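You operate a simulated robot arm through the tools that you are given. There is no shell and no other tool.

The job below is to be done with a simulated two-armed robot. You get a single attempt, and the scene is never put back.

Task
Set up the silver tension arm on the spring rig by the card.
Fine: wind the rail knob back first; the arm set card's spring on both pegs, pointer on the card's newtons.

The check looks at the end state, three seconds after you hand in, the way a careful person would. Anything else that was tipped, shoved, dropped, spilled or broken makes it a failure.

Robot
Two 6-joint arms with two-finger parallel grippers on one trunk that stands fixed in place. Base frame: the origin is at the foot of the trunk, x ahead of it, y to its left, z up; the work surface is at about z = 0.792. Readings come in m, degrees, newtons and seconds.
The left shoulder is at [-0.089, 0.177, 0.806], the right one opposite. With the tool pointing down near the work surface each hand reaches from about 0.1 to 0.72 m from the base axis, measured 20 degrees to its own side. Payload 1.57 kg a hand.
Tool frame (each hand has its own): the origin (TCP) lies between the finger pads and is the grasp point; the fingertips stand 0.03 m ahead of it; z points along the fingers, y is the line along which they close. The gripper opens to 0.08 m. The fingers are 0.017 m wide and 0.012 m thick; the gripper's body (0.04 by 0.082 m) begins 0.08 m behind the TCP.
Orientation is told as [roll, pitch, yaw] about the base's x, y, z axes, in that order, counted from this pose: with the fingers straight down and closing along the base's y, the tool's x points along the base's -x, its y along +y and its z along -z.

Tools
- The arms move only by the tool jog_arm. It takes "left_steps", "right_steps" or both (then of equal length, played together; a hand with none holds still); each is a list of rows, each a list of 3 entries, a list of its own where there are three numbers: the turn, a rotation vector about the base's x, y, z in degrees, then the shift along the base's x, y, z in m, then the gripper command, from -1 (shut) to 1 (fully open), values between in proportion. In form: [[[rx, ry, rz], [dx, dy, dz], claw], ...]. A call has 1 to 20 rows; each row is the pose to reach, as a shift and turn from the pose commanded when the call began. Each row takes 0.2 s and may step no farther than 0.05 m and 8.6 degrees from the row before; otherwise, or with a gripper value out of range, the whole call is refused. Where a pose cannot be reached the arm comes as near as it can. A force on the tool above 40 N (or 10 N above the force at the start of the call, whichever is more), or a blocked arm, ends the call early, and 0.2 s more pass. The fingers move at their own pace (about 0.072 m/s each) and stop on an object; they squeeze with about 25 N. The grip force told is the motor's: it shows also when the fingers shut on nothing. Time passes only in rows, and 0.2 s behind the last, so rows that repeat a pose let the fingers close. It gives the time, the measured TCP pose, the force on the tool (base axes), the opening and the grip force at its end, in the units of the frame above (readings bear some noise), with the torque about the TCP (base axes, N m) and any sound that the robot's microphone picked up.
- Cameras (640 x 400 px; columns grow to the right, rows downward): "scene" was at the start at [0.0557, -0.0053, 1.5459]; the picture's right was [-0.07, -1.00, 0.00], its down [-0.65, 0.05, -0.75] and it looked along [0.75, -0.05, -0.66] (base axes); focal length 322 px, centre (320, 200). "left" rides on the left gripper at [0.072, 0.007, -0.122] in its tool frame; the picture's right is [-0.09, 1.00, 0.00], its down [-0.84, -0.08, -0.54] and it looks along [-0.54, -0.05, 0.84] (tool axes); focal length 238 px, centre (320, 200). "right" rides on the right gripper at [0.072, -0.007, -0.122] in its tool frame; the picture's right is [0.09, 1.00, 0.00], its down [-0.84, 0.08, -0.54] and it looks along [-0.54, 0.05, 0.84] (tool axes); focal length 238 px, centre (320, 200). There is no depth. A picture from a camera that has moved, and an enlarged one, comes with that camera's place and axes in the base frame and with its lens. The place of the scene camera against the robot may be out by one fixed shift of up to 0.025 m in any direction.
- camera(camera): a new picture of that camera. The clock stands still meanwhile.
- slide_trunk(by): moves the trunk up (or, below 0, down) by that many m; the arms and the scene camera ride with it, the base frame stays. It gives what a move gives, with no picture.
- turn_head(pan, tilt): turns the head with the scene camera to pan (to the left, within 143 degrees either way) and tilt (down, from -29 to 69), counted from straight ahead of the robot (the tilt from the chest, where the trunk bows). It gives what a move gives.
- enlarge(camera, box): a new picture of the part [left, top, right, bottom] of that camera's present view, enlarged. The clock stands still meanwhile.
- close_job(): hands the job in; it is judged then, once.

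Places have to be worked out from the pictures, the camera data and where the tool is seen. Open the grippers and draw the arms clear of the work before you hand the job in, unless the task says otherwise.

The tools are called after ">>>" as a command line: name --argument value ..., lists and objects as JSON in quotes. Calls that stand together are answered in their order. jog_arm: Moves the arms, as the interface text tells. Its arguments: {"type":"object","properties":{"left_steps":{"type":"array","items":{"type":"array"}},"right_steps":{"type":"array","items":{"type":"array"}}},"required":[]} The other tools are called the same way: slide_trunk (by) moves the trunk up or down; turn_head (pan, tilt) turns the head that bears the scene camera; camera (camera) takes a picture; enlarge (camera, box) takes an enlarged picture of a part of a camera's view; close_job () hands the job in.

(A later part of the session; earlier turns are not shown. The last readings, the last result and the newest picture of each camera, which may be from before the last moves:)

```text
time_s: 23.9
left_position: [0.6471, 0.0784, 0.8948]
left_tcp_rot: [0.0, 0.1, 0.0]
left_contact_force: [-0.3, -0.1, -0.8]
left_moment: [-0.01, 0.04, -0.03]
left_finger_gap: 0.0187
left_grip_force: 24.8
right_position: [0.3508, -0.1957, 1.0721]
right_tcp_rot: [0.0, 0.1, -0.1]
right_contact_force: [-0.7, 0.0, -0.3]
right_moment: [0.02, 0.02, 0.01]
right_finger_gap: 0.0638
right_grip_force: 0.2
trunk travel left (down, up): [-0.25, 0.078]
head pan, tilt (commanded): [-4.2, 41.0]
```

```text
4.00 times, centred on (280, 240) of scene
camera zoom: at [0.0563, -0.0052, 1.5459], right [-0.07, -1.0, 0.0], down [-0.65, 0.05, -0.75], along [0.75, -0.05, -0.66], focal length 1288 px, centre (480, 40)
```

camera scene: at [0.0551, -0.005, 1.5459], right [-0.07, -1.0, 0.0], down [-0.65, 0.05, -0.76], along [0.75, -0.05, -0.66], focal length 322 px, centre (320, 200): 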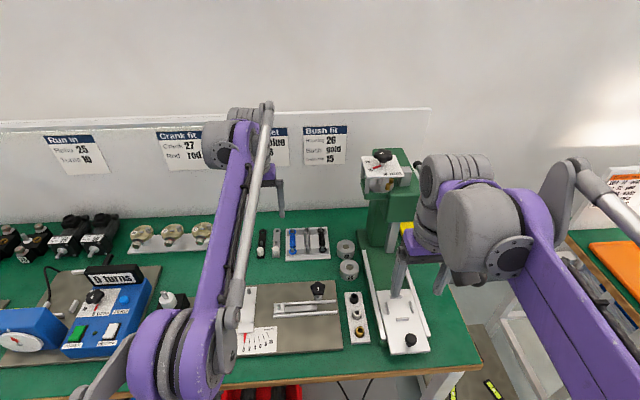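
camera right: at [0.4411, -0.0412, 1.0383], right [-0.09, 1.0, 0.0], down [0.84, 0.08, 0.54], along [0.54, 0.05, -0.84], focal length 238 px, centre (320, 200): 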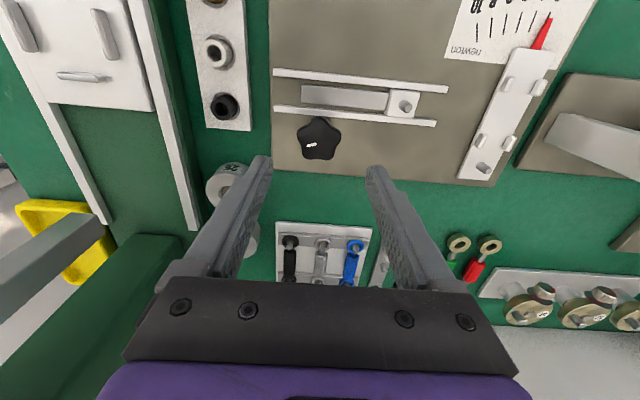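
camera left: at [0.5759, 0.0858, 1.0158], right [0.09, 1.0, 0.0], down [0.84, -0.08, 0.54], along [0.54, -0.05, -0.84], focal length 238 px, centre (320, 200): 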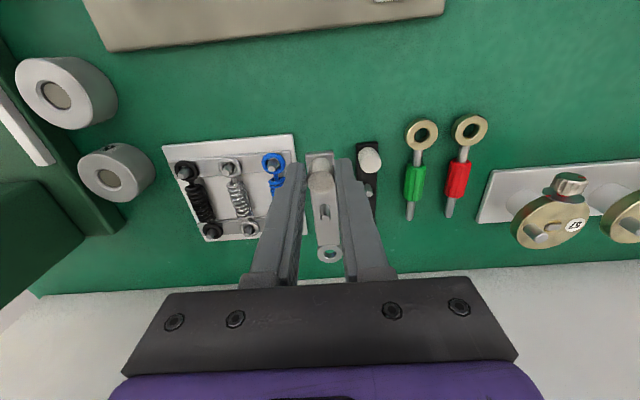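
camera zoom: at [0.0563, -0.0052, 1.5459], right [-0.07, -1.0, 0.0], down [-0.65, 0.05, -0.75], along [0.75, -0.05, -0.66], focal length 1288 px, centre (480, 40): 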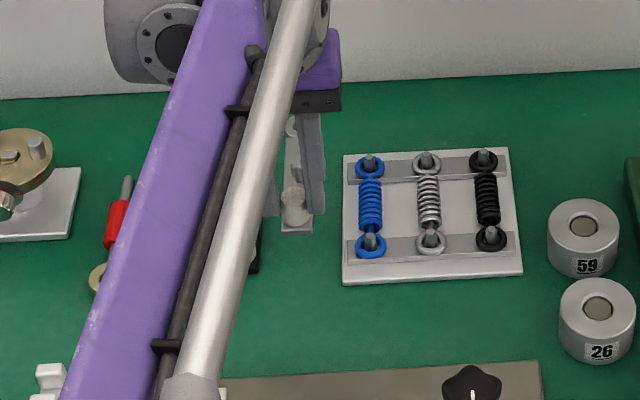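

The arm is held level. I carry it up and back to hover over the lever, while the right hand comes to an observing spot beside it.

>>> jog_arm --left_steps '[[[0, 0, 0], [-0.01, 0.0, 0.03], -0.9], [[0, 0, 0], [-0.04, 0.01, 0.05], -0.9], [[0, 0, 0], [-0.08, 0.025, 0.05], -0.9], [[0, 0, 0], [-0.12, 0.045, 0.05], -0.9], [[0, 0, 0], [-0.16, 0.0666, 0.04], -0.9], [[0, 0, 0], [-0.2, 0.0666, 0.02], -0.9], [[0, 0, 0], [-0.2037, 0.0666, 0.0], -0.9], [[0, 0, 0], [-0.2037, 0.0666, 0.0], -0.9]]' --right_steps '[[[0, 0, 0], [0, 0.03, 0], 0.6], [[0, 0, 0], [0, 0.07, 0], 0.6], [[0, 0, 0], [0.02, 0.11, 0], 0.6], [[0, 0, 0], [0.04, 0.15, -0.01], 0.6], [[0, 0, 0], [0.07, 0.18, -0.03], 0.6], [[0, 0, 0], [0.1, 0.19, -0.05], 0.6], [[0, 0, 0], [0.12, 0.19, -0.07], 0.6], [[0, 0, 0], [0.12, 0.19, -0.07], 0.6]]'

>>> camera --camera "left"

>>> camera --camera "right"

>>> camera --camera "scene"

```text
time_s: 25.7
left_position: [0.4415, 0.148, 0.8918]
left_tcp_rot: [0.0, -0.1, 0.0]
left_contact_force: [0.2, -0.7, -0.6]
left_moment: [-0.03, 0.02, 0.01]
left_finger_gap: 0.0187
left_grip_force: 25.0
right_position: [0.468, -0.0083, 1.0016]
right_tcp_rot: [0.0, 0.0, 0.0]
right_contact_force: [-1.0, 0.0, 0.5]
right_moment: [0.05, 0.01, -0.02]
right_finger_gap: 0.0642
right_grip_force: 0.1
trunk travel left (down, up): [-0.25, 0.078]
head pan, tilt (commanded): [-4.2, 41.0]
```

```text
taken
camera left: at [0.3695, 0.154, 1.0143], right [0.09, 1.0, 0.0], down [0.84, -0.08, 0.54], along [0.54, -0.05, -0.84], focal length 238 px, centre (320, 200)
```

left: 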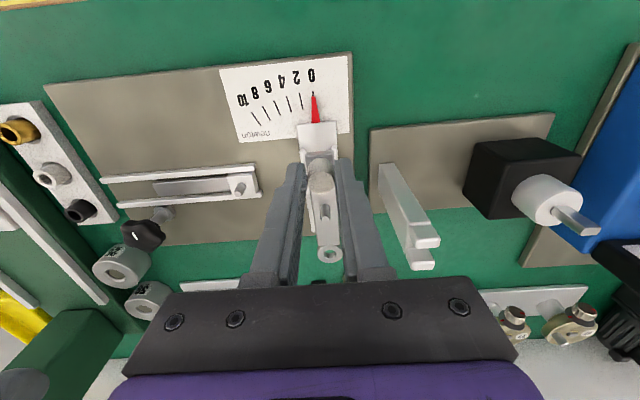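

```text
taken
camera right: at [0.395, -0.0164, 1.1229], right [-0.09, 1.0, 0.0], down [0.84, 0.08, 0.54], along [0.54, 0.05, -0.84], focal length 238 px, centre (320, 200)
```

right: 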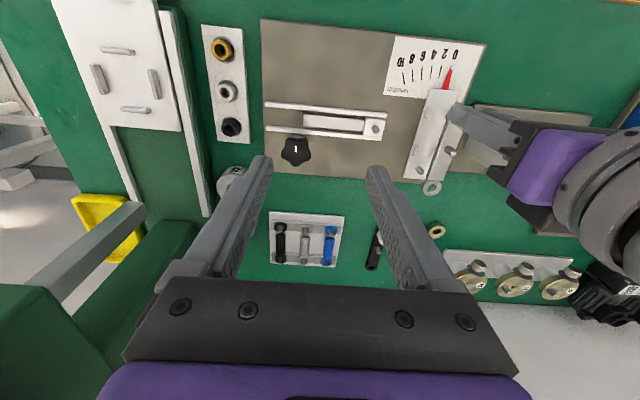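

```text
taken
camera scene: at [0.0546, -0.0055, 1.5459], right [-0.07, -1.0, 0.0], down [-0.65, 0.05, -0.76], along [0.75, -0.05, -0.66], focal length 322 px, centre (320, 200)
```

scene: 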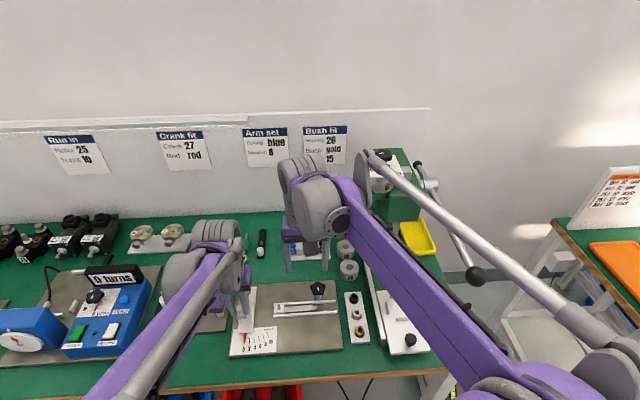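

Both views show the arm hovering above the lever, ring near the pivot. I enlarge both views for fine alignment.

>>> enlarge --camera "right" --box '[370, 60, 530, 210]'

>>> enlarge --camera "left" --box '[240, 110, 400, 270]'

>>> enlarge --camera "scene" --box '[215, 265, 355, 360]'

```text
2.67 times, centred on (450, 135) of right
camera zoom: at [0.395, -0.0164, 1.1229], right [-0.09, 1.0, 0.0], down [0.84, 0.08, 0.54], along [0.54, 0.05, -0.84], focal length 636 px, centre (-27, 373)
```

zoom: 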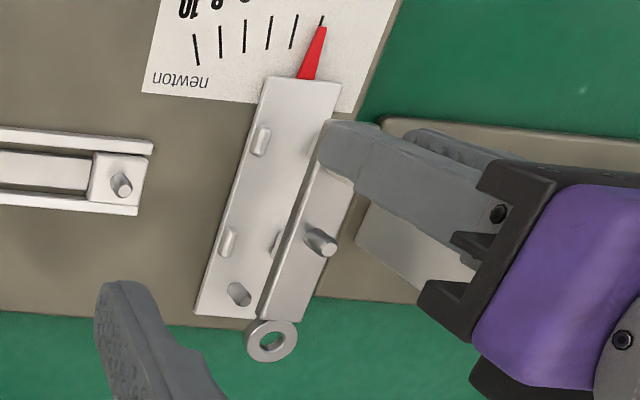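

```text
2.50 times, centred on (320, 190) of left
camera zoom: at [0.3695, 0.154, 1.0143], right [0.09, 1.0, 0.0], down [0.84, -0.08, 0.54], along [0.54, -0.05, -0.84], focal length 596 px, centre (320, 225)
```

zoom: 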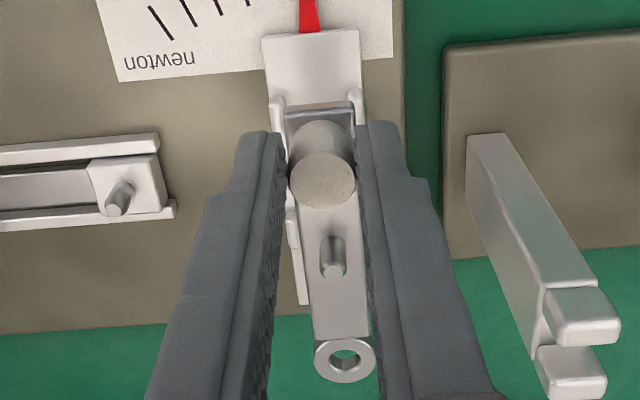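

```text
4.21 times, centred on (285, 312) of scene
camera zoom: at [0.0546, -0.0055, 1.5459], right [-0.07, -1.0, 0.0], down [-0.65, 0.05, -0.76], along [0.75, -0.05, -0.66], focal length 1355 px, centre (467, -274)
```

zoom: 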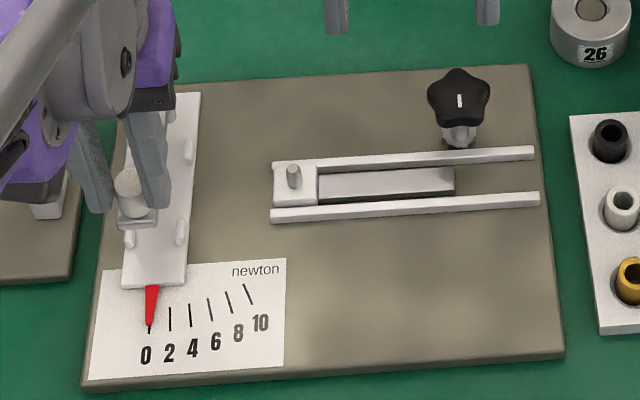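

Ring hovers near the peg; I lower to just above the peg top so parallax becomes small, shifting −3 mm in y.

>>> jog_arm --left_steps '[[[0, 0, 0], [0.0, -0.003, -0.01], -0.9], [[0, 0, 0], [0.0, -0.003, -0.02], -0.9], [[0, 0, 0], [0.0, -0.003, -0.03], -0.9], [[0, 0, 0], [0.0, -0.003, -0.03], -0.9]]'

>>> enlarge --camera "right" --box '[390, 80, 510, 200]'

>>> enlarge --camera "left" --box '[240, 110, 400, 270]'

```text
time_s: 26.7
left_position: [0.4409, 0.1448, 0.8632]
left_tcp_rot: [0.0, 0.0, 0.0]
left_contact_force: [0.1, -0.2, 5.4]
left_moment: [0.03, -0.51, 0.0]
left_finger_gap: 0.019
left_grip_force: 25.4
right_position: [0.4677, -0.0092, 1.0011]
right_tcp_rot: [0.0, 0.0, -0.1]
right_contact_force: [0.3, 0.9, 0.1]
right_moment: [-0.02, 0.01, 0.01]
right_finger_gap: 0.064
right_grip_force: 0.1
trunk travel left (down, up): [-0.25, 0.078]
head pan, tilt (commanded): [-4.2, 41.0]
```

```text
3.33 times, centred on (450, 140) of right
camera zoom: at [0.3952, -0.0164, 1.123], right [-0.09, 1.0, 0.0], down [0.84, 0.08, 0.54], along [0.54, 0.05, -0.84], focal length 794 px, centre (-113, 400)
```

zoom: 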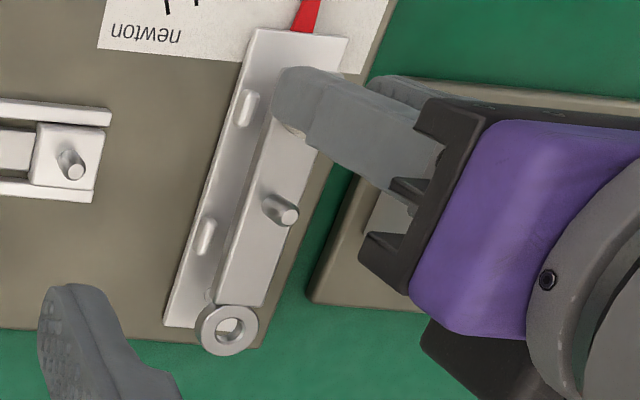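

```text
2.50 times, centred on (320, 190) of left
camera zoom: at [0.37, 0.1513, 0.985], right [0.09, 1.0, 0.0], down [0.84, -0.08, 0.54], along [0.54, -0.05, -0.84], focal length 596 px, centre (320, 225)
```

zoom: 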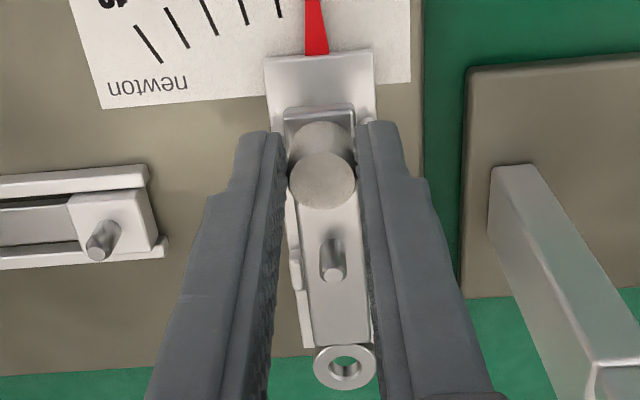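

A light contact (5 N at ~94 mm ahead of the hand): the ring is resting on the peg, about 8 mm too far out. I lift 12 mm, shift −8 mm in x and −3 mm in y, and look again.

>>> jog_arm --left_steps '[[[0, 0, 0], [0.0, 0, 0.012], -0.9], [[0, 0, 0], [-0.008, -0.0028, 0.012], -0.9], [[0, 0, 0], [-0.008, -0.0028, 0.012], -0.9]]'

>>> enlarge --camera "right" --box '[390, 120, 480, 200]'

>>> enlarge --camera "left" --box '[240, 110, 400, 270]'

```text
time_s: 27.5
left_position: [0.435, 0.1417, 0.8756]
left_tcp_rot: [0.0, 0.0, -0.1]
left_contact_force: [-0.4, -0.9, -0.8]
left_moment: [-0.02, 0.04, -0.01]
left_finger_gap: 0.0187
left_grip_force: 25.3
right_position: [0.4685, -0.0083, 1.0004]
right_tcp_rot: [-0.1, 0.1, 0.0]
right_contact_force: [0.7, 0.0, -0.6]
right_moment: [0.04, -0.01, -0.01]
right_finger_gap: 0.064
right_grip_force: 0.1
trunk travel left (down, up): [-0.25, 0.078]
head pan, tilt (commanded): [-4.2, 41.0]
```

```text
5.00 times, centred on (435, 160) of right
camera zoom: at [0.3957, -0.0163, 1.1228], right [-0.09, 1.0, 0.0], down [0.84, 0.08, 0.54], along [0.54, 0.05, -0.84], focal length 1192 px, centre (-255, 400)
```

zoom: 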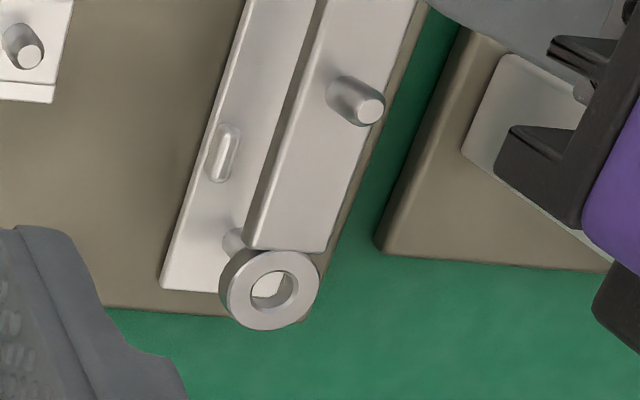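

```text
2.50 times, centred on (320, 190) of left
camera zoom: at [0.3627, 0.1481, 0.9972], right [0.09, 1.0, 0.0], down [0.84, -0.08, 0.54], along [0.54, -0.05, -0.84], focal length 596 px, centre (320, 225)
```

zoom: 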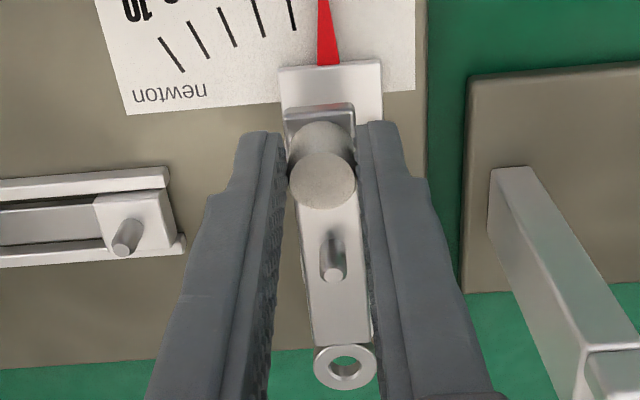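

Triangulating both cameras, the ring centre is now nearly over the pivot peg (within ~2 mm). I lower 9 mm to just above the peg top and look again.

>>> jog_arm --left_steps '[[[0, 0, 0], [0.0, 0.001, -0.005], -0.9], [[0, 0, 0], [0.0, 0.001, -0.009], -0.9], [[0, 0, 0], [0.0, 0.001, -0.009], -0.9]]'

>>> enlarge --camera "right" --box '[390, 130, 470, 190]'

>>> enlarge --camera "left" --box '[270, 170, 390, 270]'

```text
time_s: 28.3
left_position: [0.4336, 0.1426, 0.8659]
left_tcp_rot: [0.0, 0.0, -0.1]
left_contact_force: [-0.7, 0.0, -1.0]
left_moment: [-0.01, 0.02, -0.01]
left_finger_gap: 0.0185
left_grip_force: 25.0
right_position: [0.4685, -0.0083, 1.0017]
right_tcp_rot: [0.0, 0.0, 0.0]
right_contact_force: [-0.4, 0.1, 0.4]
right_moment: [0.04, 0.0, -0.01]
right_finger_gap: 0.0641
right_grip_force: 0.1
trunk travel left (down, up): [-0.25, 0.078]
head pan, tilt (commanded): [-4.2, 41.0]
```

```text
6.67 times, centred on (430, 160) of right
camera zoom: at [0.3956, -0.0163, 1.1229], right [-0.09, 1.0, 0.0], down [0.84, 0.08, 0.54], along [0.54, 0.05, -0.84], focal length 1589 px, centre (-413, 467)
```

zoom: 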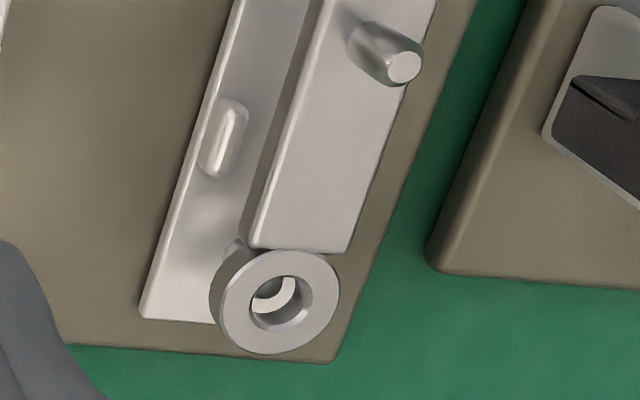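

```text
4.00 times, centred on (330, 220) of left
camera zoom: at [0.3629, 0.1493, 0.9879], right [0.09, 1.0, 0.0], down [0.84, -0.08, 0.54], along [0.54, -0.05, -0.84], focal length 953 px, centre (280, 120)
```

zoom: 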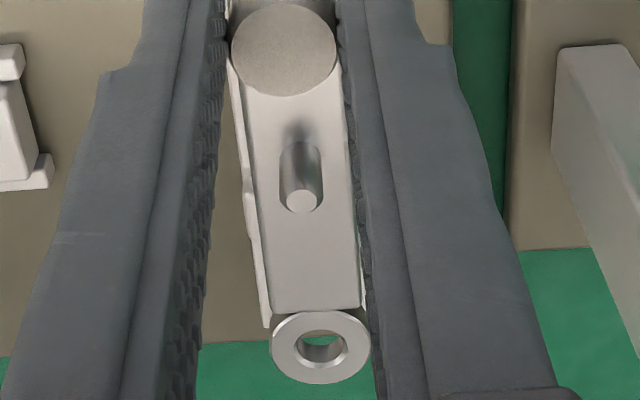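

Ring bottom is just above the peg top; the peg still seems to sit a few mm toward the robot from the hole. I enlarge both views tightly on the ring.

>>> enlarge --camera "left" --box '[310, 240, 350, 270]'

>>> enlarge --camera "right" --box '[415, 155, 450, 188]'

```text
13.33 times, centred on (330, 255) of left
camera zoom: at [0.3629, 0.1493, 0.9879], right [0.09, 1.0, 0.0], down [0.84, -0.08, 0.54], along [0.54, -0.05, -0.84], focal length 3178 px, centre (187, -533)
```

zoom: 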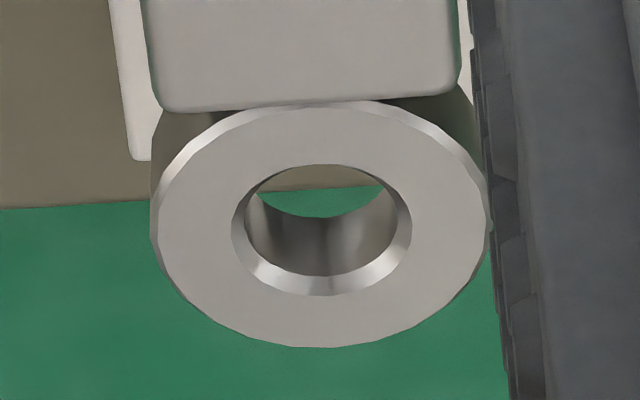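

```text
12.12 times, centred on (432, 172) of right
camera zoom: at [0.3956, -0.0163, 1.1229], right [-0.09, 1.0, 0.0], down [0.84, 0.08, 0.54], along [0.54, 0.05, -0.84], focal length 2889 px, centre (-1044, 546)
```

zoom: 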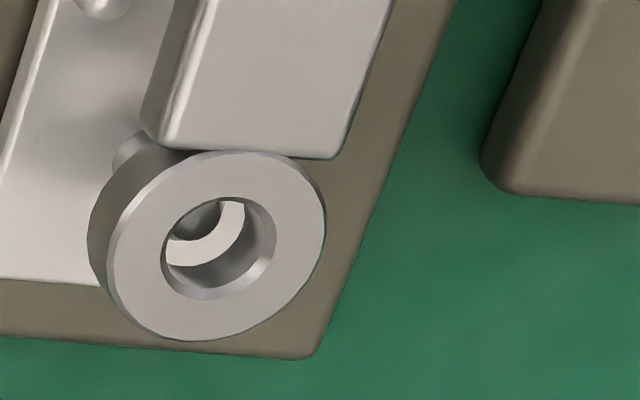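

Through the hole in the right view the dark peg top is visible nearly centred (≈1 mm off). I nudge −1 mm x, −0.8 mm y and lower 6 mm, watching the force.

>>> jog_arm --left_steps '[[[0, 0, 0], [-0.001, -0.0008, 0], -0.9], [[0, 0, 0], [-0.001, -0.0008, -0.002], -0.9], [[0, 0, 0], [-0.001, -0.0008, -0.004], -0.9], [[0, 0, 0], [-0.001, -0.0008, -0.006], -0.9], [[0, 0, 0], [-0.001, -0.0008, -0.006], -0.9]]'

>>> enlarge --camera "right" --box '[415, 155, 450, 188]'

>>> enlarge --camera "left" --box '[270, 170, 390, 270]'

```text
time_s: 29.5
left_position: [0.4332, 0.1428, 0.8603]
left_tcp_rot: [0.1, 0.1, 0.0]
left_contact_force: [1.2, 1.1, 2.7]
left_moment: [0.05, -0.43, 0.05]
left_finger_gap: 0.0185
left_grip_force: 25.3
right_position: [0.4672, -0.0086, 1.0011]
right_tcp_rot: [-0.1, 0.1, -0.1]
right_contact_force: [0.1, 0.2, 0.4]
right_moment: [0.02, -0.03, 0.02]
right_finger_gap: 0.0642
right_grip_force: 0.1
trunk travel left (down, up): [-0.25, 0.078]
head pan, tilt (commanded): [-4.2, 41.0]
```

```text
12.12 times, centred on (432, 172) of right
camera zoom: at [0.3954, -0.0164, 1.123], right [-0.09, 1.0, 0.0], down [0.84, 0.08, 0.54], along [0.54, 0.05, -0.84], focal length 2889 px, centre (-1044, 546)
```

zoom: 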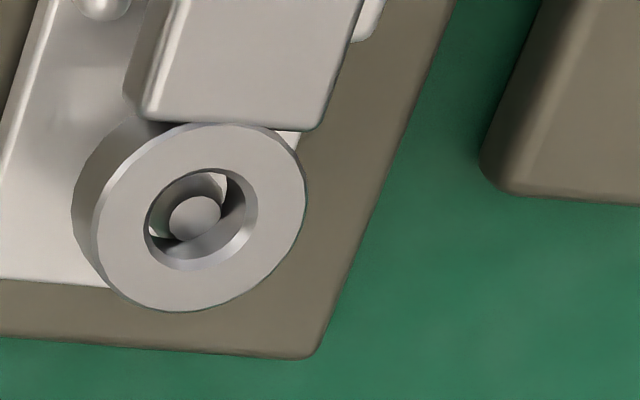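

```text
4.00 times, centred on (330, 220) of left
camera zoom: at [0.3617, 0.1485, 0.9825], right [0.09, 1.0, 0.0], down [0.84, -0.08, 0.54], along [0.54, -0.05, -0.84], focal length 953 px, centre (280, 120)
```

zoom: 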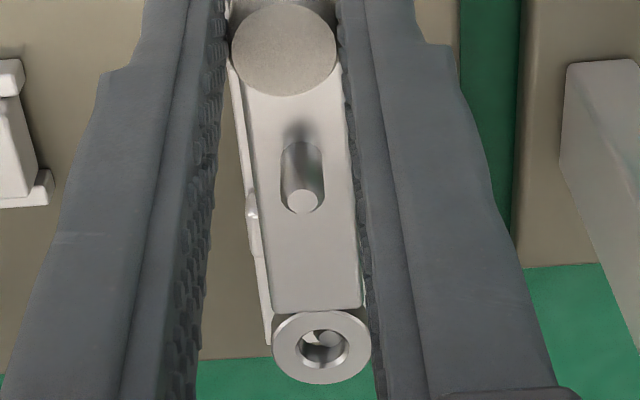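

The peg is now visibly inside the ring hole from both cameras. I enlarge once more to judge centring before lowering fully.

>>> enlarge --camera "left" --box '[310, 240, 350, 270]'

>>> enlarge --camera "right" --box '[370, 70, 490, 190]'

```text
13.33 times, centred on (330, 255) of left
camera zoom: at [0.3617, 0.1485, 0.9825], right [0.09, 1.0, 0.0], down [0.84, -0.08, 0.54], along [0.54, -0.05, -0.84], focal length 3178 px, centre (187, -533)
```

zoom: 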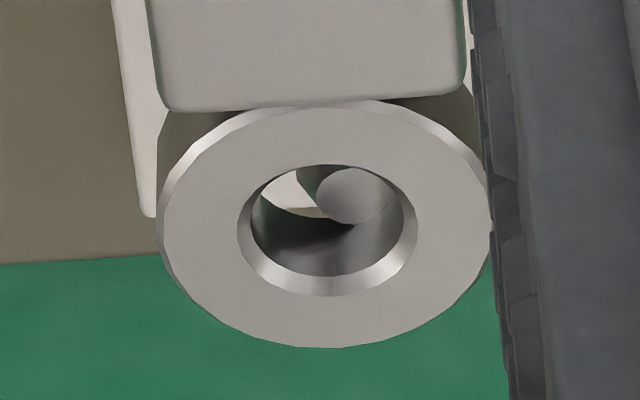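

```text
3.33 times, centred on (430, 130) of right
camera zoom: at [0.3954, -0.0164, 1.123], right [-0.09, 1.0, 0.0], down [0.84, 0.08, 0.54], along [0.54, 0.05, -0.84], focal length 794 px, centre (-47, 433)
```

zoom: 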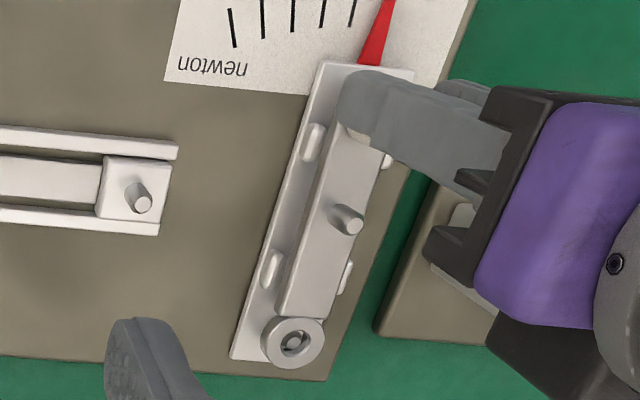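

Peg is in the hole but ~1.5–2 mm toward +y of centre; I nudge +1.5 mm in y and lower 7 mm further.

>>> jog_arm --left_steps '[[[0, 0, 0], [0.0005, 0.0015, 0], -0.9], [[0, 0, 0], [0.0005, 0.0015, -0.002], -0.9], [[0, 0, 0], [0.0005, 0.0015, -0.004], -0.9], [[0, 0, 0], [0.0005, 0.0015, -0.006], -0.9], [[0, 0, 0], [0.0005, 0.0015, -0.007], -0.9], [[0, 0, 0], [0.0005, 0.0015, -0.007], -0.9]]'

>>> enlarge --camera "left" --box '[260, 110, 400, 270]'

>>> enlarge --camera "right" --box '[370, 70, 490, 190]'

```text
time_s: 30.9
left_position: [0.4341, 0.1445, 0.8522]
left_tcp_rot: [0.1, 0.1, 0.1]
left_contact_force: [0.9, 0.3, -0.1]
left_moment: [0.03, 0.03, 0.0]
left_finger_gap: 0.0185
left_grip_force: 25.2
right_position: [0.4689, -0.0093, 1.0018]
right_tcp_rot: [0.1, 0.1, 0.0]
right_contact_force: [-0.2, -1.0, 0.3]
right_moment: [-0.01, 0.01, -0.01]
right_finger_gap: 0.064
right_grip_force: 0.2
trunk travel left (down, up): [-0.25, 0.078]
head pan, tilt (commanded): [-4.2, 41.0]
```

```text
2.50 times, centred on (330, 190) of left
camera zoom: at [0.3631, 0.1502, 0.9748], right [0.09, 1.0, 0.0], down [0.84, -0.08, 0.54], along [0.54, -0.05, -0.84], focal length 596 px, centre (295, 225)
```

zoom: 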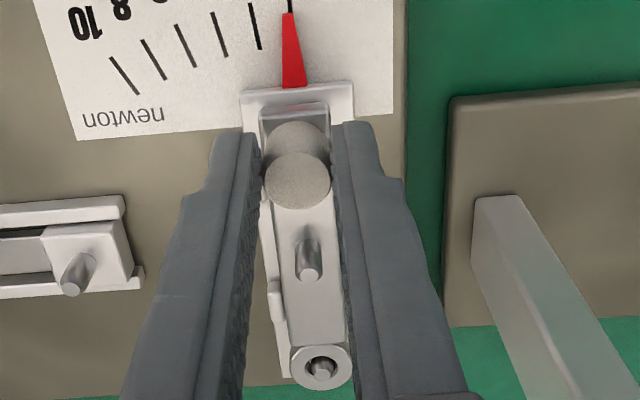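

```text
3.33 times, centred on (430, 130) of right
camera zoom: at [0.3957, -0.0163, 1.1228], right [-0.09, 1.0, 0.0], down [0.84, 0.08, 0.54], along [0.54, 0.05, -0.84], focal length 794 px, centre (-47, 433)
```

zoom: 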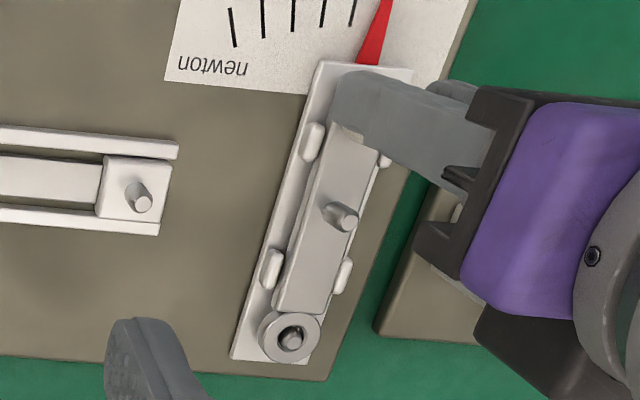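

No side force and the bar is sinking between the clips. I lower the last ~6 mm until it seats.

>>> jog_arm --left_steps '[[[0, 0, 0], [0, 0, -0.0015], -0.9], [[0, 0, 0], [0, 0, -0.003], -0.9], [[0, 0, 0], [0, 0, -0.0045], -0.9], [[0, 0, 0], [0, 0, -0.0045], -0.9]]'

>>> enlarge --camera "left" --box '[260, 110, 400, 270]'

>>> enlarge --camera "right" --box '[370, 70, 490, 190]'

```text
time_s: 31.9
left_position: [0.4341, 0.1436, 0.849]
left_tcp_rot: [-0.1, -0.2, 0.0]
left_contact_force: [7.7, -1.4, 13.2]
left_moment: [0.03, -0.3, -0.07]
left_finger_gap: 0.0184
left_grip_force: 25.3
right_position: [0.4678, -0.0081, 1.0004]
right_tcp_rot: [0.1, 0.0, 0.0]
right_contact_force: [-0.4, 0.2, 0.5]
right_moment: [-0.03, -0.02, 0.01]
right_finger_gap: 0.064
right_grip_force: 0.0
trunk travel left (down, up): [-0.25, 0.078]
head pan, tilt (commanded): [-4.2, 41.0]
```

```text
2.50 times, centred on (330, 190) of left
camera zoom: at [0.3625, 0.1499, 0.9705], right [0.09, 1.0, 0.0], down [0.84, -0.08, 0.54], along [0.54, -0.05, -0.84], focal length 596 px, centre (295, 225)
```

zoom: 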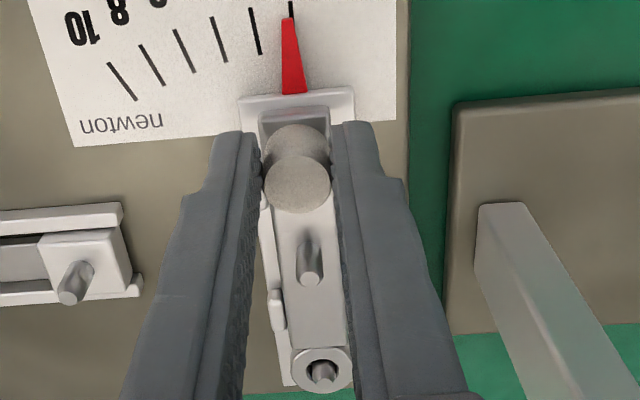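

```text
3.33 times, centred on (430, 130) of right
camera zoom: at [0.3956, -0.0165, 1.1229], right [-0.09, 1.0, 0.0], down [0.84, 0.08, 0.54], along [0.54, 0.05, -0.84], focal length 794 px, centre (-47, 433)
```

zoom: 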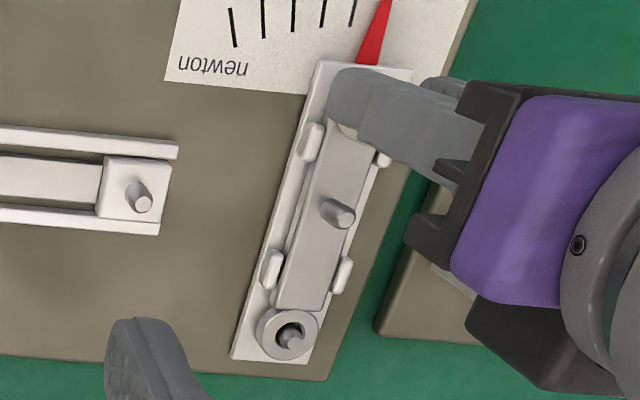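

The arm appears seated (13 N upward reaction). I release the handle gently and lift the left hand clear to inspect.

>>> jog_arm --left_steps '[[[0, 0, 0], [0.0005, 0, 0.001], -0.6], [[0, 0, 0], [0.0005, 0, 0.001], -0.3], [[0, 0, 0], [0.0005, 0, 0.001], -0.3], [[0, 0, 0], [0.0005, 0, 0.02], -0.3], [[0, 0, 0], [0.0005, 0, 0.05], -0.3], [[0, 0, 0], [0.0005, 0, 0.09], -0.3]]'

>>> enlarge --camera "right" --box '[370, 70, 490, 190]'

>>> camera --camera "left"

```text
time_s: 33.3
left_position: [0.435, 0.1429, 0.9375]
left_tcp_rot: [0.0, 0.1, 0.0]
left_contact_force: [-0.4, -0.8, 0.6]
left_moment: [0.03, -0.01, -0.05]
left_finger_gap: 0.0279
left_grip_force: 0.1
right_position: [0.467, -0.0084, 1.0003]
right_tcp_rot: [0.0, 0.1, 0.0]
right_contact_force: [1.1, 0.7, -0.1]
right_moment: [0.0, -0.01, 0.02]
right_finger_gap: 0.0641
right_grip_force: 0.1
trunk travel left (down, up): [-0.25, 0.078]
head pan, tilt (commanded): [-4.2, 41.0]
```

```text
3.33 times, centred on (430, 130) of right
camera zoom: at [0.3951, -0.0165, 1.123], right [-0.09, 1.0, 0.0], down [0.84, 0.08, 0.54], along [0.54, 0.05, -0.84], focal length 794 px, centre (-47, 433)
```

zoom: 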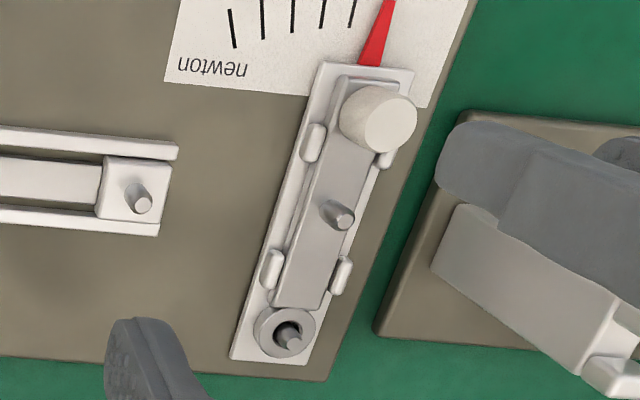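

```text
taken
camera left: at [0.3624, 0.1483, 1.0599], right [0.09, 1.0, 0.0], down [0.84, -0.08, 0.54], along [0.54, -0.05, -0.84], focal length 238 px, centre (320, 200)
```

left: 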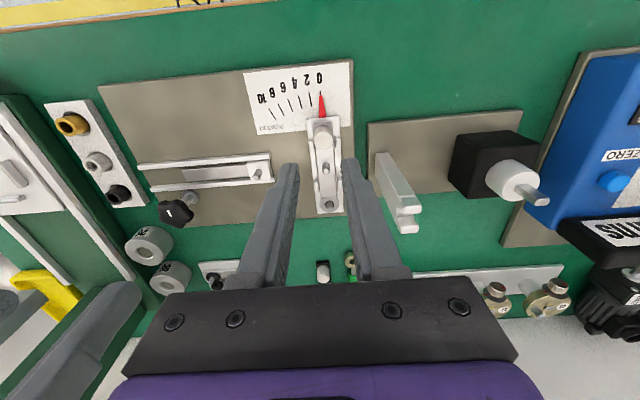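

The silver arm is seated: ring over the pivot peg, bar between the clips, pointer at 0. Now I measure the two spring pegs with close views from both cameras.

>>> enlarge --camera "left" --box '[230, 110, 390, 210]'

>>> enlarge --camera "right" --box '[350, 80, 480, 180]'

>>> enlarge --camera "scene" --box '[220, 270, 360, 360]'

```text
4.00 times, centred on (310, 160) of left
camera zoom: at [0.3624, 0.1483, 1.0599], right [0.09, 1.0, 0.0], down [0.84, -0.08, 0.54], along [0.54, -0.05, -0.84], focal length 953 px, centre (360, 360)
```

zoom: 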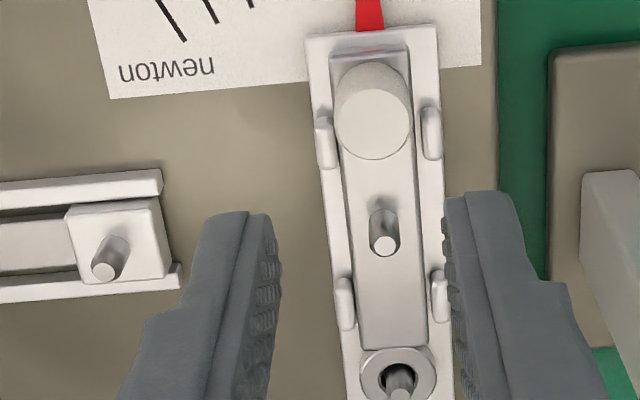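

```text
4.00 times, centred on (415, 130) of right
camera zoom: at [0.3951, -0.0165, 1.123], right [-0.09, 1.0, 0.0], down [0.84, 0.08, 0.54], along [0.54, 0.05, -0.84], focal length 953 px, centre (-60, 480)
```

zoom: 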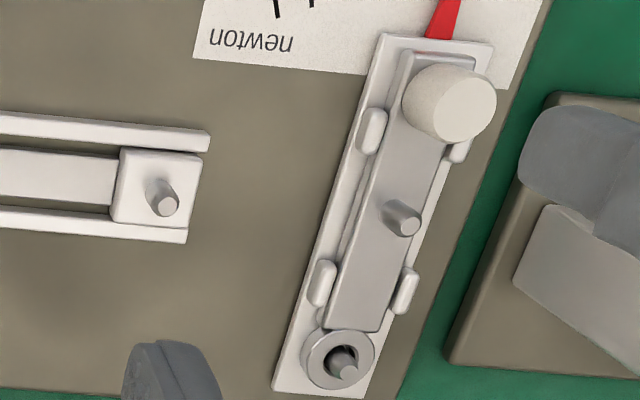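

```text
4.44 times, centred on (290, 315) of scene
camera zoom: at [0.055, -0.0054, 1.5459], right [-0.07, -1.0, 0.0], down [-0.65, 0.05, -0.76], along [0.75, -0.05, -0.66], focal length 1431 px, centre (453, -311)
```

zoom: 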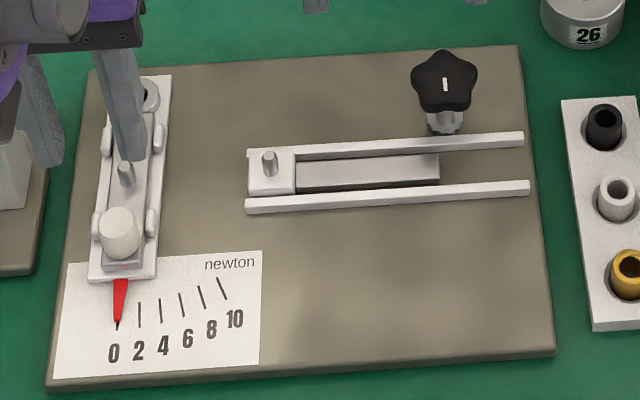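

Peg tops: arm peg ≈ (0.478, 0.145, 0.818), slider peg ≈ (0.479, 0.0645, 0.818), about 80 mm apart, matching the spring's ring spacing. To reach the spring rack better I raise the trunk.

>>> slide_trunk --by 0.07

>>> jog_arm --right_steps '[[[0, 0, 0], [-0.04, -0.02, 0], 0.6], [[0, 0, 0], [-0.08, -0.06, 0], 0.6], [[0, 0, 0], [-0.1, -0.09, 0], 0.6], [[0, 0, 0], [-0.1, -0.09, 0], 0.6]]'

>>> jog_arm --left_steps '[[[0, 0, 0], [0.04, -0.02, 0], -0.3], [[0, 0, 0], [0.08, -0.05, 0], -0.3], [[0, 0, 0], [0.12, -0.08, 0], -0.3], [[0, 0, 0], [0.165, -0.1, 0], -0.3], [[0, 0, 0], [0.21, -0.105, -0.02], -0.3], [[0, 0, 0], [0.21, -0.105, -0.05], -0.3], [[0, 0, 0], [0.21, -0.105, -0.05], -0.3]]'

>>> camera --camera "left"

>>> camera --camera "scene"

```text
time_s: 34.4
left_position: [0.4327, 0.1443, 1.0086]
left_tcp_rot: [0.0, 0.0, 0.0]
left_contact_force: [-0.1, 0.3, 0.6]
left_moment: [-0.01, -0.03, 0.0]
left_finger_gap: 0.0279
left_grip_force: 0.0
right_position: [0.4678, -0.0065, 1.0711]
right_tcp_rot: [0.0, 0.0, -0.1]
right_contact_force: [0.0, -0.3, -0.1]
right_moment: [0.0, -0.06, 0.01]
right_finger_gap: 0.0637
right_grip_force: 0.0
trunk travel left (down, up): [-0.32, 0.008]
head pan, tilt (commanded): [-4.2, 41.0]
```

```text
refused: row 2 steps farther than a row can; nothing moved
```

```text
time_s: 36.0
left_position: [0.6445, 0.0387, 0.957]
left_tcp_rot: [0.0, 0.1, 0.1]
left_contact_force: [0.5, 0.6, 0.2]
left_moment: [-0.01, -0.01, -0.05]
left_finger_gap: 0.0279
left_grip_force: 0.0
right_position: [0.4702, -0.0071, 1.0715]
right_tcp_rot: [0.0, 0.0, 0.0]
right_contact_force: [-3.2, -6.7, -5.2]
right_moment: [0.71, -0.25, 0.0]
right_finger_gap: 0.0639
right_grip_force: 0.1
trunk travel left (down, up): [-0.32, 0.008]
head pan, tilt (commanded): [-4.2, 41.0]
```

```text
taken
camera left: at [0.5724, 0.0455, 1.0792], right [0.09, 1.0, 0.0], down [0.84, -0.08, 0.54], along [0.54, -0.05, -0.84], focal length 238 px, centre (320, 200)
```

left: 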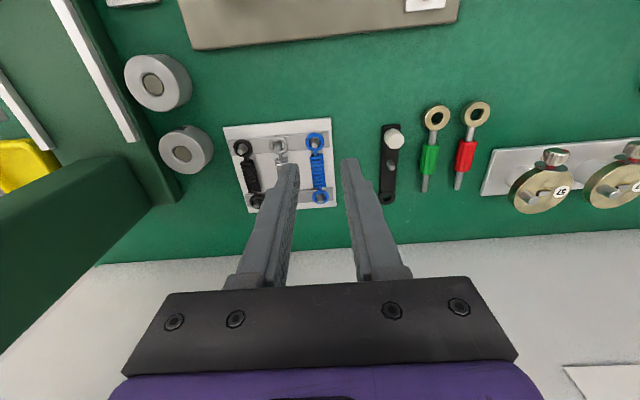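

```text
taken
camera scene: at [0.0532, -0.0054, 1.6213], right [-0.07, -1.0, 0.0], down [-0.65, 0.05, -0.75], along [0.75, -0.05, -0.66], focal length 322 px, centre (320, 200)
```

scene: 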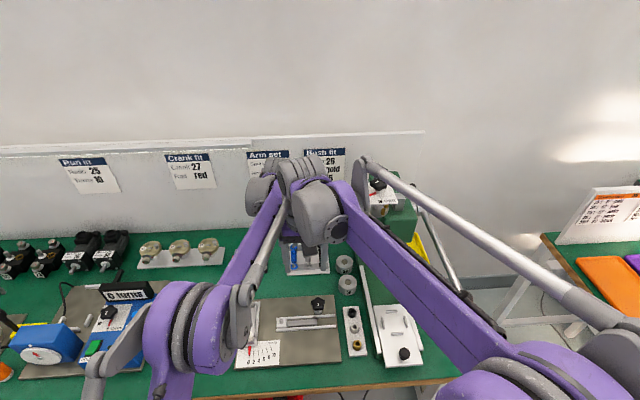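

The right-hand move was refused (step too long) so the arms are now lightly touching each other; I move the right hand away right/back in smaller steps.

>>> jog_arm --right_steps '[[[0, 0, 0], [0, -0.03, 0], 0.6], [[0, 0, 0], [-0.02, -0.06, 0], 0.6], [[0, 0, 0], [-0.06, -0.085, 0], 0.6], [[0, 0, 0], [-0.1, -0.1, 0], 0.6], [[0, 0, 0], [-0.12, -0.13, 0], 0.6], [[0, 0, 0], [-0.12, -0.13, 0], 0.6]]'

>>> camera --camera "scene"

>>> enlarge --camera "scene" --box '[220, 290, 360, 380]'

>>> enlarge --camera "left" --box '[220, 100, 380, 220]'

```text
time_s: 37.4
left_position: [0.6434, 0.0383, 0.957]
left_tcp_rot: [0.0, 0.0, 0.1]
left_contact_force: [0.0, 0.0, 0.7]
left_moment: [0.01, -0.02, -0.01]
left_finger_gap: 0.0278
left_grip_force: 0.1
right_position: [0.3523, -0.1383, 1.0704]
right_tcp_rot: [0.0, 0.1, 0.0]
right_contact_force: [-0.1, -1.2, 1.1]
right_moment: [0.0, 0.01, 0.01]
right_finger_gap: 0.0641
right_grip_force: 0.0
trunk travel left (down, up): [-0.32, 0.008]
head pan, tilt (commanded): [-4.2, 41.0]
```

```text
taken
camera scene: at [0.0533, -0.0048, 1.6214], right [-0.07, -1.0, 0.0], down [-0.65, 0.05, -0.75], along [0.75, -0.05, -0.66], focal length 322 px, centre (320, 200)
```

scene: 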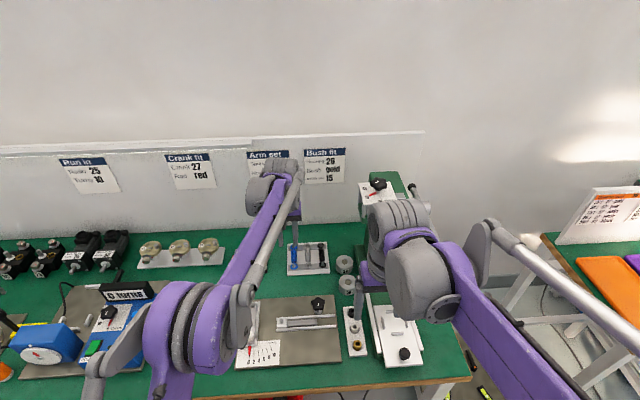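

```text
4.44 times, centred on (290, 335) of scene
camera zoom: at [0.0533, -0.0048, 1.6214], right [-0.07, -1.0, 0.0], down [-0.65, 0.05, -0.75], along [0.75, -0.05, -0.66], focal length 1431 px, centre (453, -400)
```

zoom: 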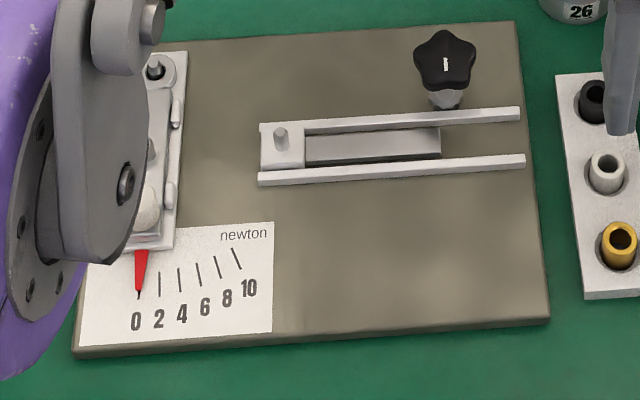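

```text
3.33 times, centred on (300, 160) of left
camera zoom: at [0.5722, 0.0454, 1.0793], right [0.09, 1.0, 0.0], down [0.84, -0.08, 0.54], along [0.54, -0.05, -0.84], focal length 794 px, centre (387, 333)
```

zoom: 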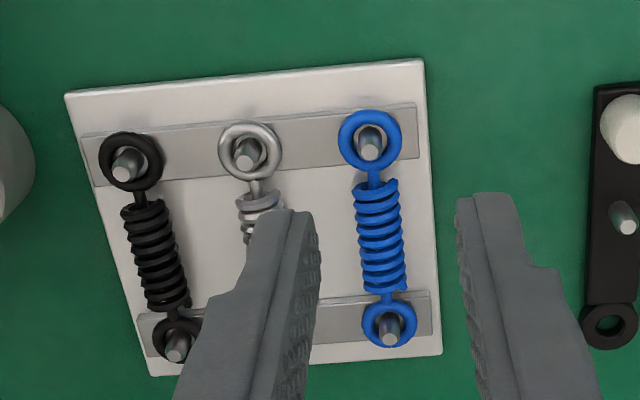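

Blue spring: near ring ≈ (0.667, 0.030), far ring ≈ (0.746, 0.030), coil centre ≈ (0.706, 0.030). I tilt the left hand forward 12° for reach and hover above the coil.

>>> jog_arm --left_steps '[[[0, -4, 0], [0.015, -0.002, -0.02], -0.3], [[0, -8, 0], [0.03, -0.004, -0.04], -0.3], [[0, -12, 0], [0.045, -0.006, -0.06], -0.3], [[0, -12, 0], [0.06, -0.0075, -0.08], -0.3], [[0, -12, 0], [0.06, -0.0075, -0.08], -0.3]]'

>>> camera --camera "left"

>>> enlarge --camera "left" --box '[240, 80, 400, 200]'

```text
time_s: 38.6
left_position: [0.7044, 0.0318, 0.8779]
left_tcp_rot: [-0.1, -12.1, 0.0]
left_contact_force: [-0.2, -0.5, 0.4]
left_moment: [-0.03, 0.01, 0.01]
left_finger_gap: 0.0279
left_grip_force: 0.0
right_position: [0.3524, -0.1367, 1.0711]
right_tcp_rot: [0.1, 0.0, 0.0]
right_contact_force: [-0.2, -0.5, 0.0]
right_moment: [0.04, 0.0, 0.03]
right_finger_gap: 0.0641
right_grip_force: 0.1
trunk travel left (down, up): [-0.32, 0.008]
head pan, tilt (commanded): [-4.2, 41.0]
```

```text
taken
camera left: at [0.6094, 0.038, 0.9829], right [0.09, 1.0, 0.02], down [0.71, -0.08, 0.7], along [0.7, -0.05, -0.71], focal length 238 px, centre (320, 200)
```

left: 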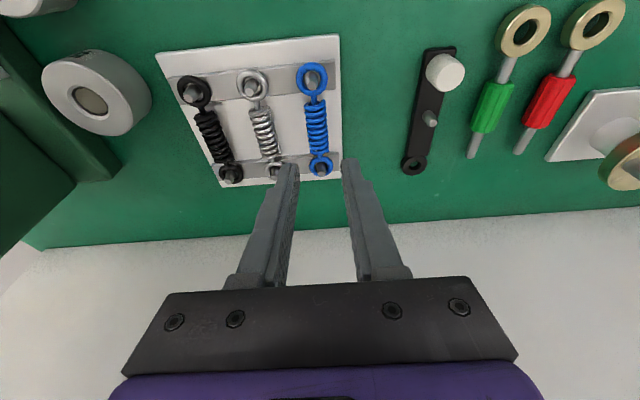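

```text
3.33 times, centred on (320, 140) of left
camera zoom: at [0.6094, 0.038, 0.9829], right [0.09, 1.0, 0.02], down [0.71, -0.08, 0.7], along [0.7, -0.05, -0.71], focal length 794 px, centre (320, 400)
```

zoom: 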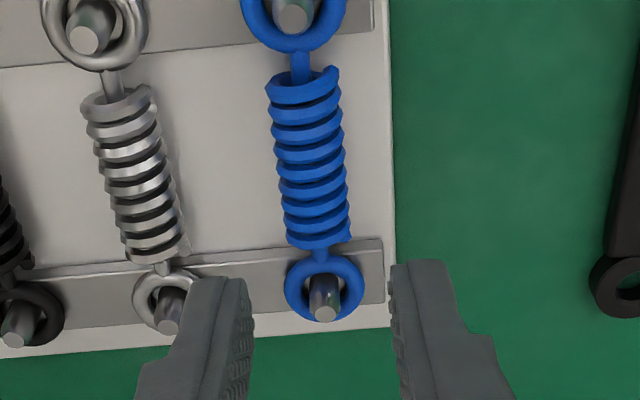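

Reach is fine at 12° tilt. I shift −5 mm in x, −1.5 mm in y (fingers lead forward) and descend around the coil, then check before closing.

>>> jog_arm --left_steps '[[[0, 0, 0], [-0.005, -0.0012, -0.015], -0.3], [[0, 0, 0], [-0.005, -0.0012, -0.03], -0.3], [[0, 0, 0], [-0.005, -0.0012, -0.043], -0.3], [[0, 0, 0], [-0.005, -0.0012, -0.05], -0.3], [[0, 0, 0], [-0.005, -0.0012, -0.05], -0.3]]'

>>> camera --camera "left"

>>> enlarge --camera "left" --box '[240, 80, 400, 200]'

```text
time_s: 39.8
left_position: [0.6996, 0.0304, 0.8278]
left_tcp_rot: [0.0, -12.0, 0.0]
left_contact_force: [-0.3, -0.3, -0.3]
left_moment: [0.02, 0.01, 0.01]
left_finger_gap: 0.0278
left_grip_force: 0.1
right_position: [0.3532, -0.1378, 1.0689]
right_tcp_rot: [0.1, 0.1, 0.1]
right_contact_force: [-0.5, -0.6, 0.1]
right_moment: [0.03, 0.01, -0.02]
right_finger_gap: 0.0639
right_grip_force: 0.1
trunk travel left (down, up): [-0.32, 0.008]
head pan, tilt (commanded): [-4.2, 41.0]
```

```text
taken
camera left: at [0.6045, 0.0371, 0.9332], right [0.09, 1.0, 0.02], down [0.71, -0.08, 0.7], along [0.7, -0.05, -0.71], focal length 238 px, centre (320, 200)
```

left: 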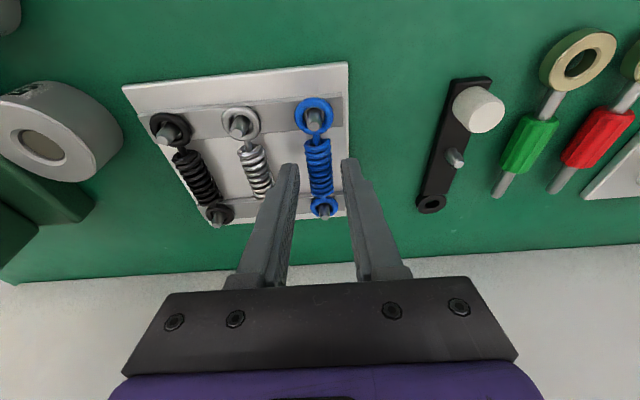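

```text
3.33 times, centred on (320, 140) of left
camera zoom: at [0.6045, 0.0371, 0.9332], right [0.09, 1.0, 0.02], down [0.71, -0.08, 0.7], along [0.7, -0.05, -0.71], focal length 794 px, centre (320, 400)
```

zoom: 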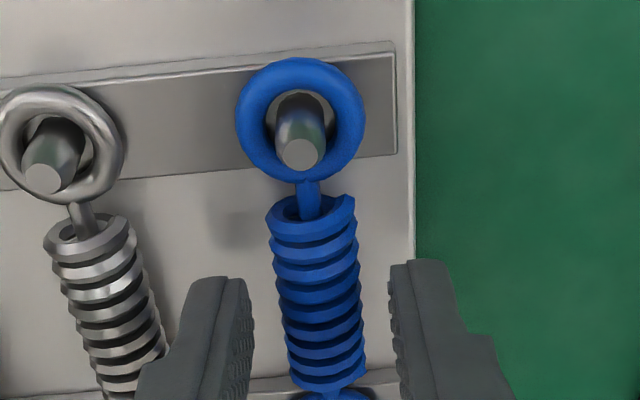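

The fingers straddle the coil, tips at about coil-axis height. I go 4.5 mm lower and close.

>>> jog_arm --left_steps '[[[0, 0, 0], [0, 0, -0.0045], -0.3], [[0, 0, 0], [0, 0, -0.0045], -0.6], [[0, 0, 0], [0, 0, -0.0045], -0.8], [[0, 0, 0], [0, 0, -0.0045], -0.8], [[0, 0, 0], [0, 0, -0.0045], -0.8]]'

>>> enlarge --camera "left" --box '[240, 80, 400, 200]'

```text
time_s: 41.0
left_position: [0.7012, 0.0299, 0.8243]
left_tcp_rot: [-0.1, -12.0, -0.1]
left_contact_force: [-0.5, -0.1, 0.1]
left_moment: [-0.03, -0.03, 0.02]
left_finger_gap: 0.0167
left_grip_force: 25.5
right_position: [0.3514, -0.1372, 1.0696]
right_tcp_rot: [0.0, 0.0, -0.1]
right_contact_force: [-0.9, 0.7, -0.4]
right_moment: [-0.05, 0.01, 0.0]
right_finger_gap: 0.0641
right_grip_force: 0.0
trunk travel left (down, up): [-0.32, 0.008]
head pan, tilt (commanded): [-4.2, 41.0]
```

```text
3.33 times, centred on (320, 140) of left
camera zoom: at [0.6052, 0.0367, 0.929], right [0.09, 1.0, 0.02], down [0.71, -0.08, 0.7], along [0.7, -0.05, -0.71], focal length 794 px, centre (320, 400)
```

zoom: 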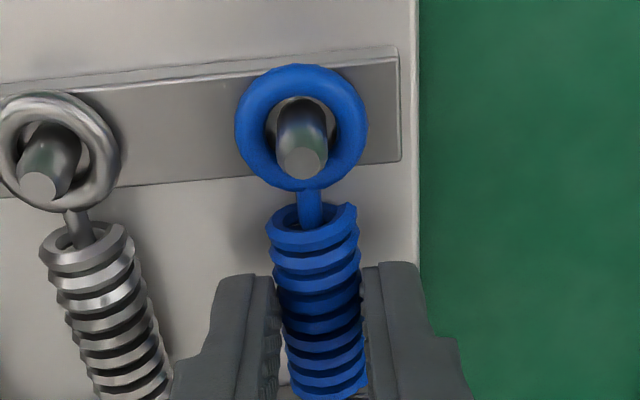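

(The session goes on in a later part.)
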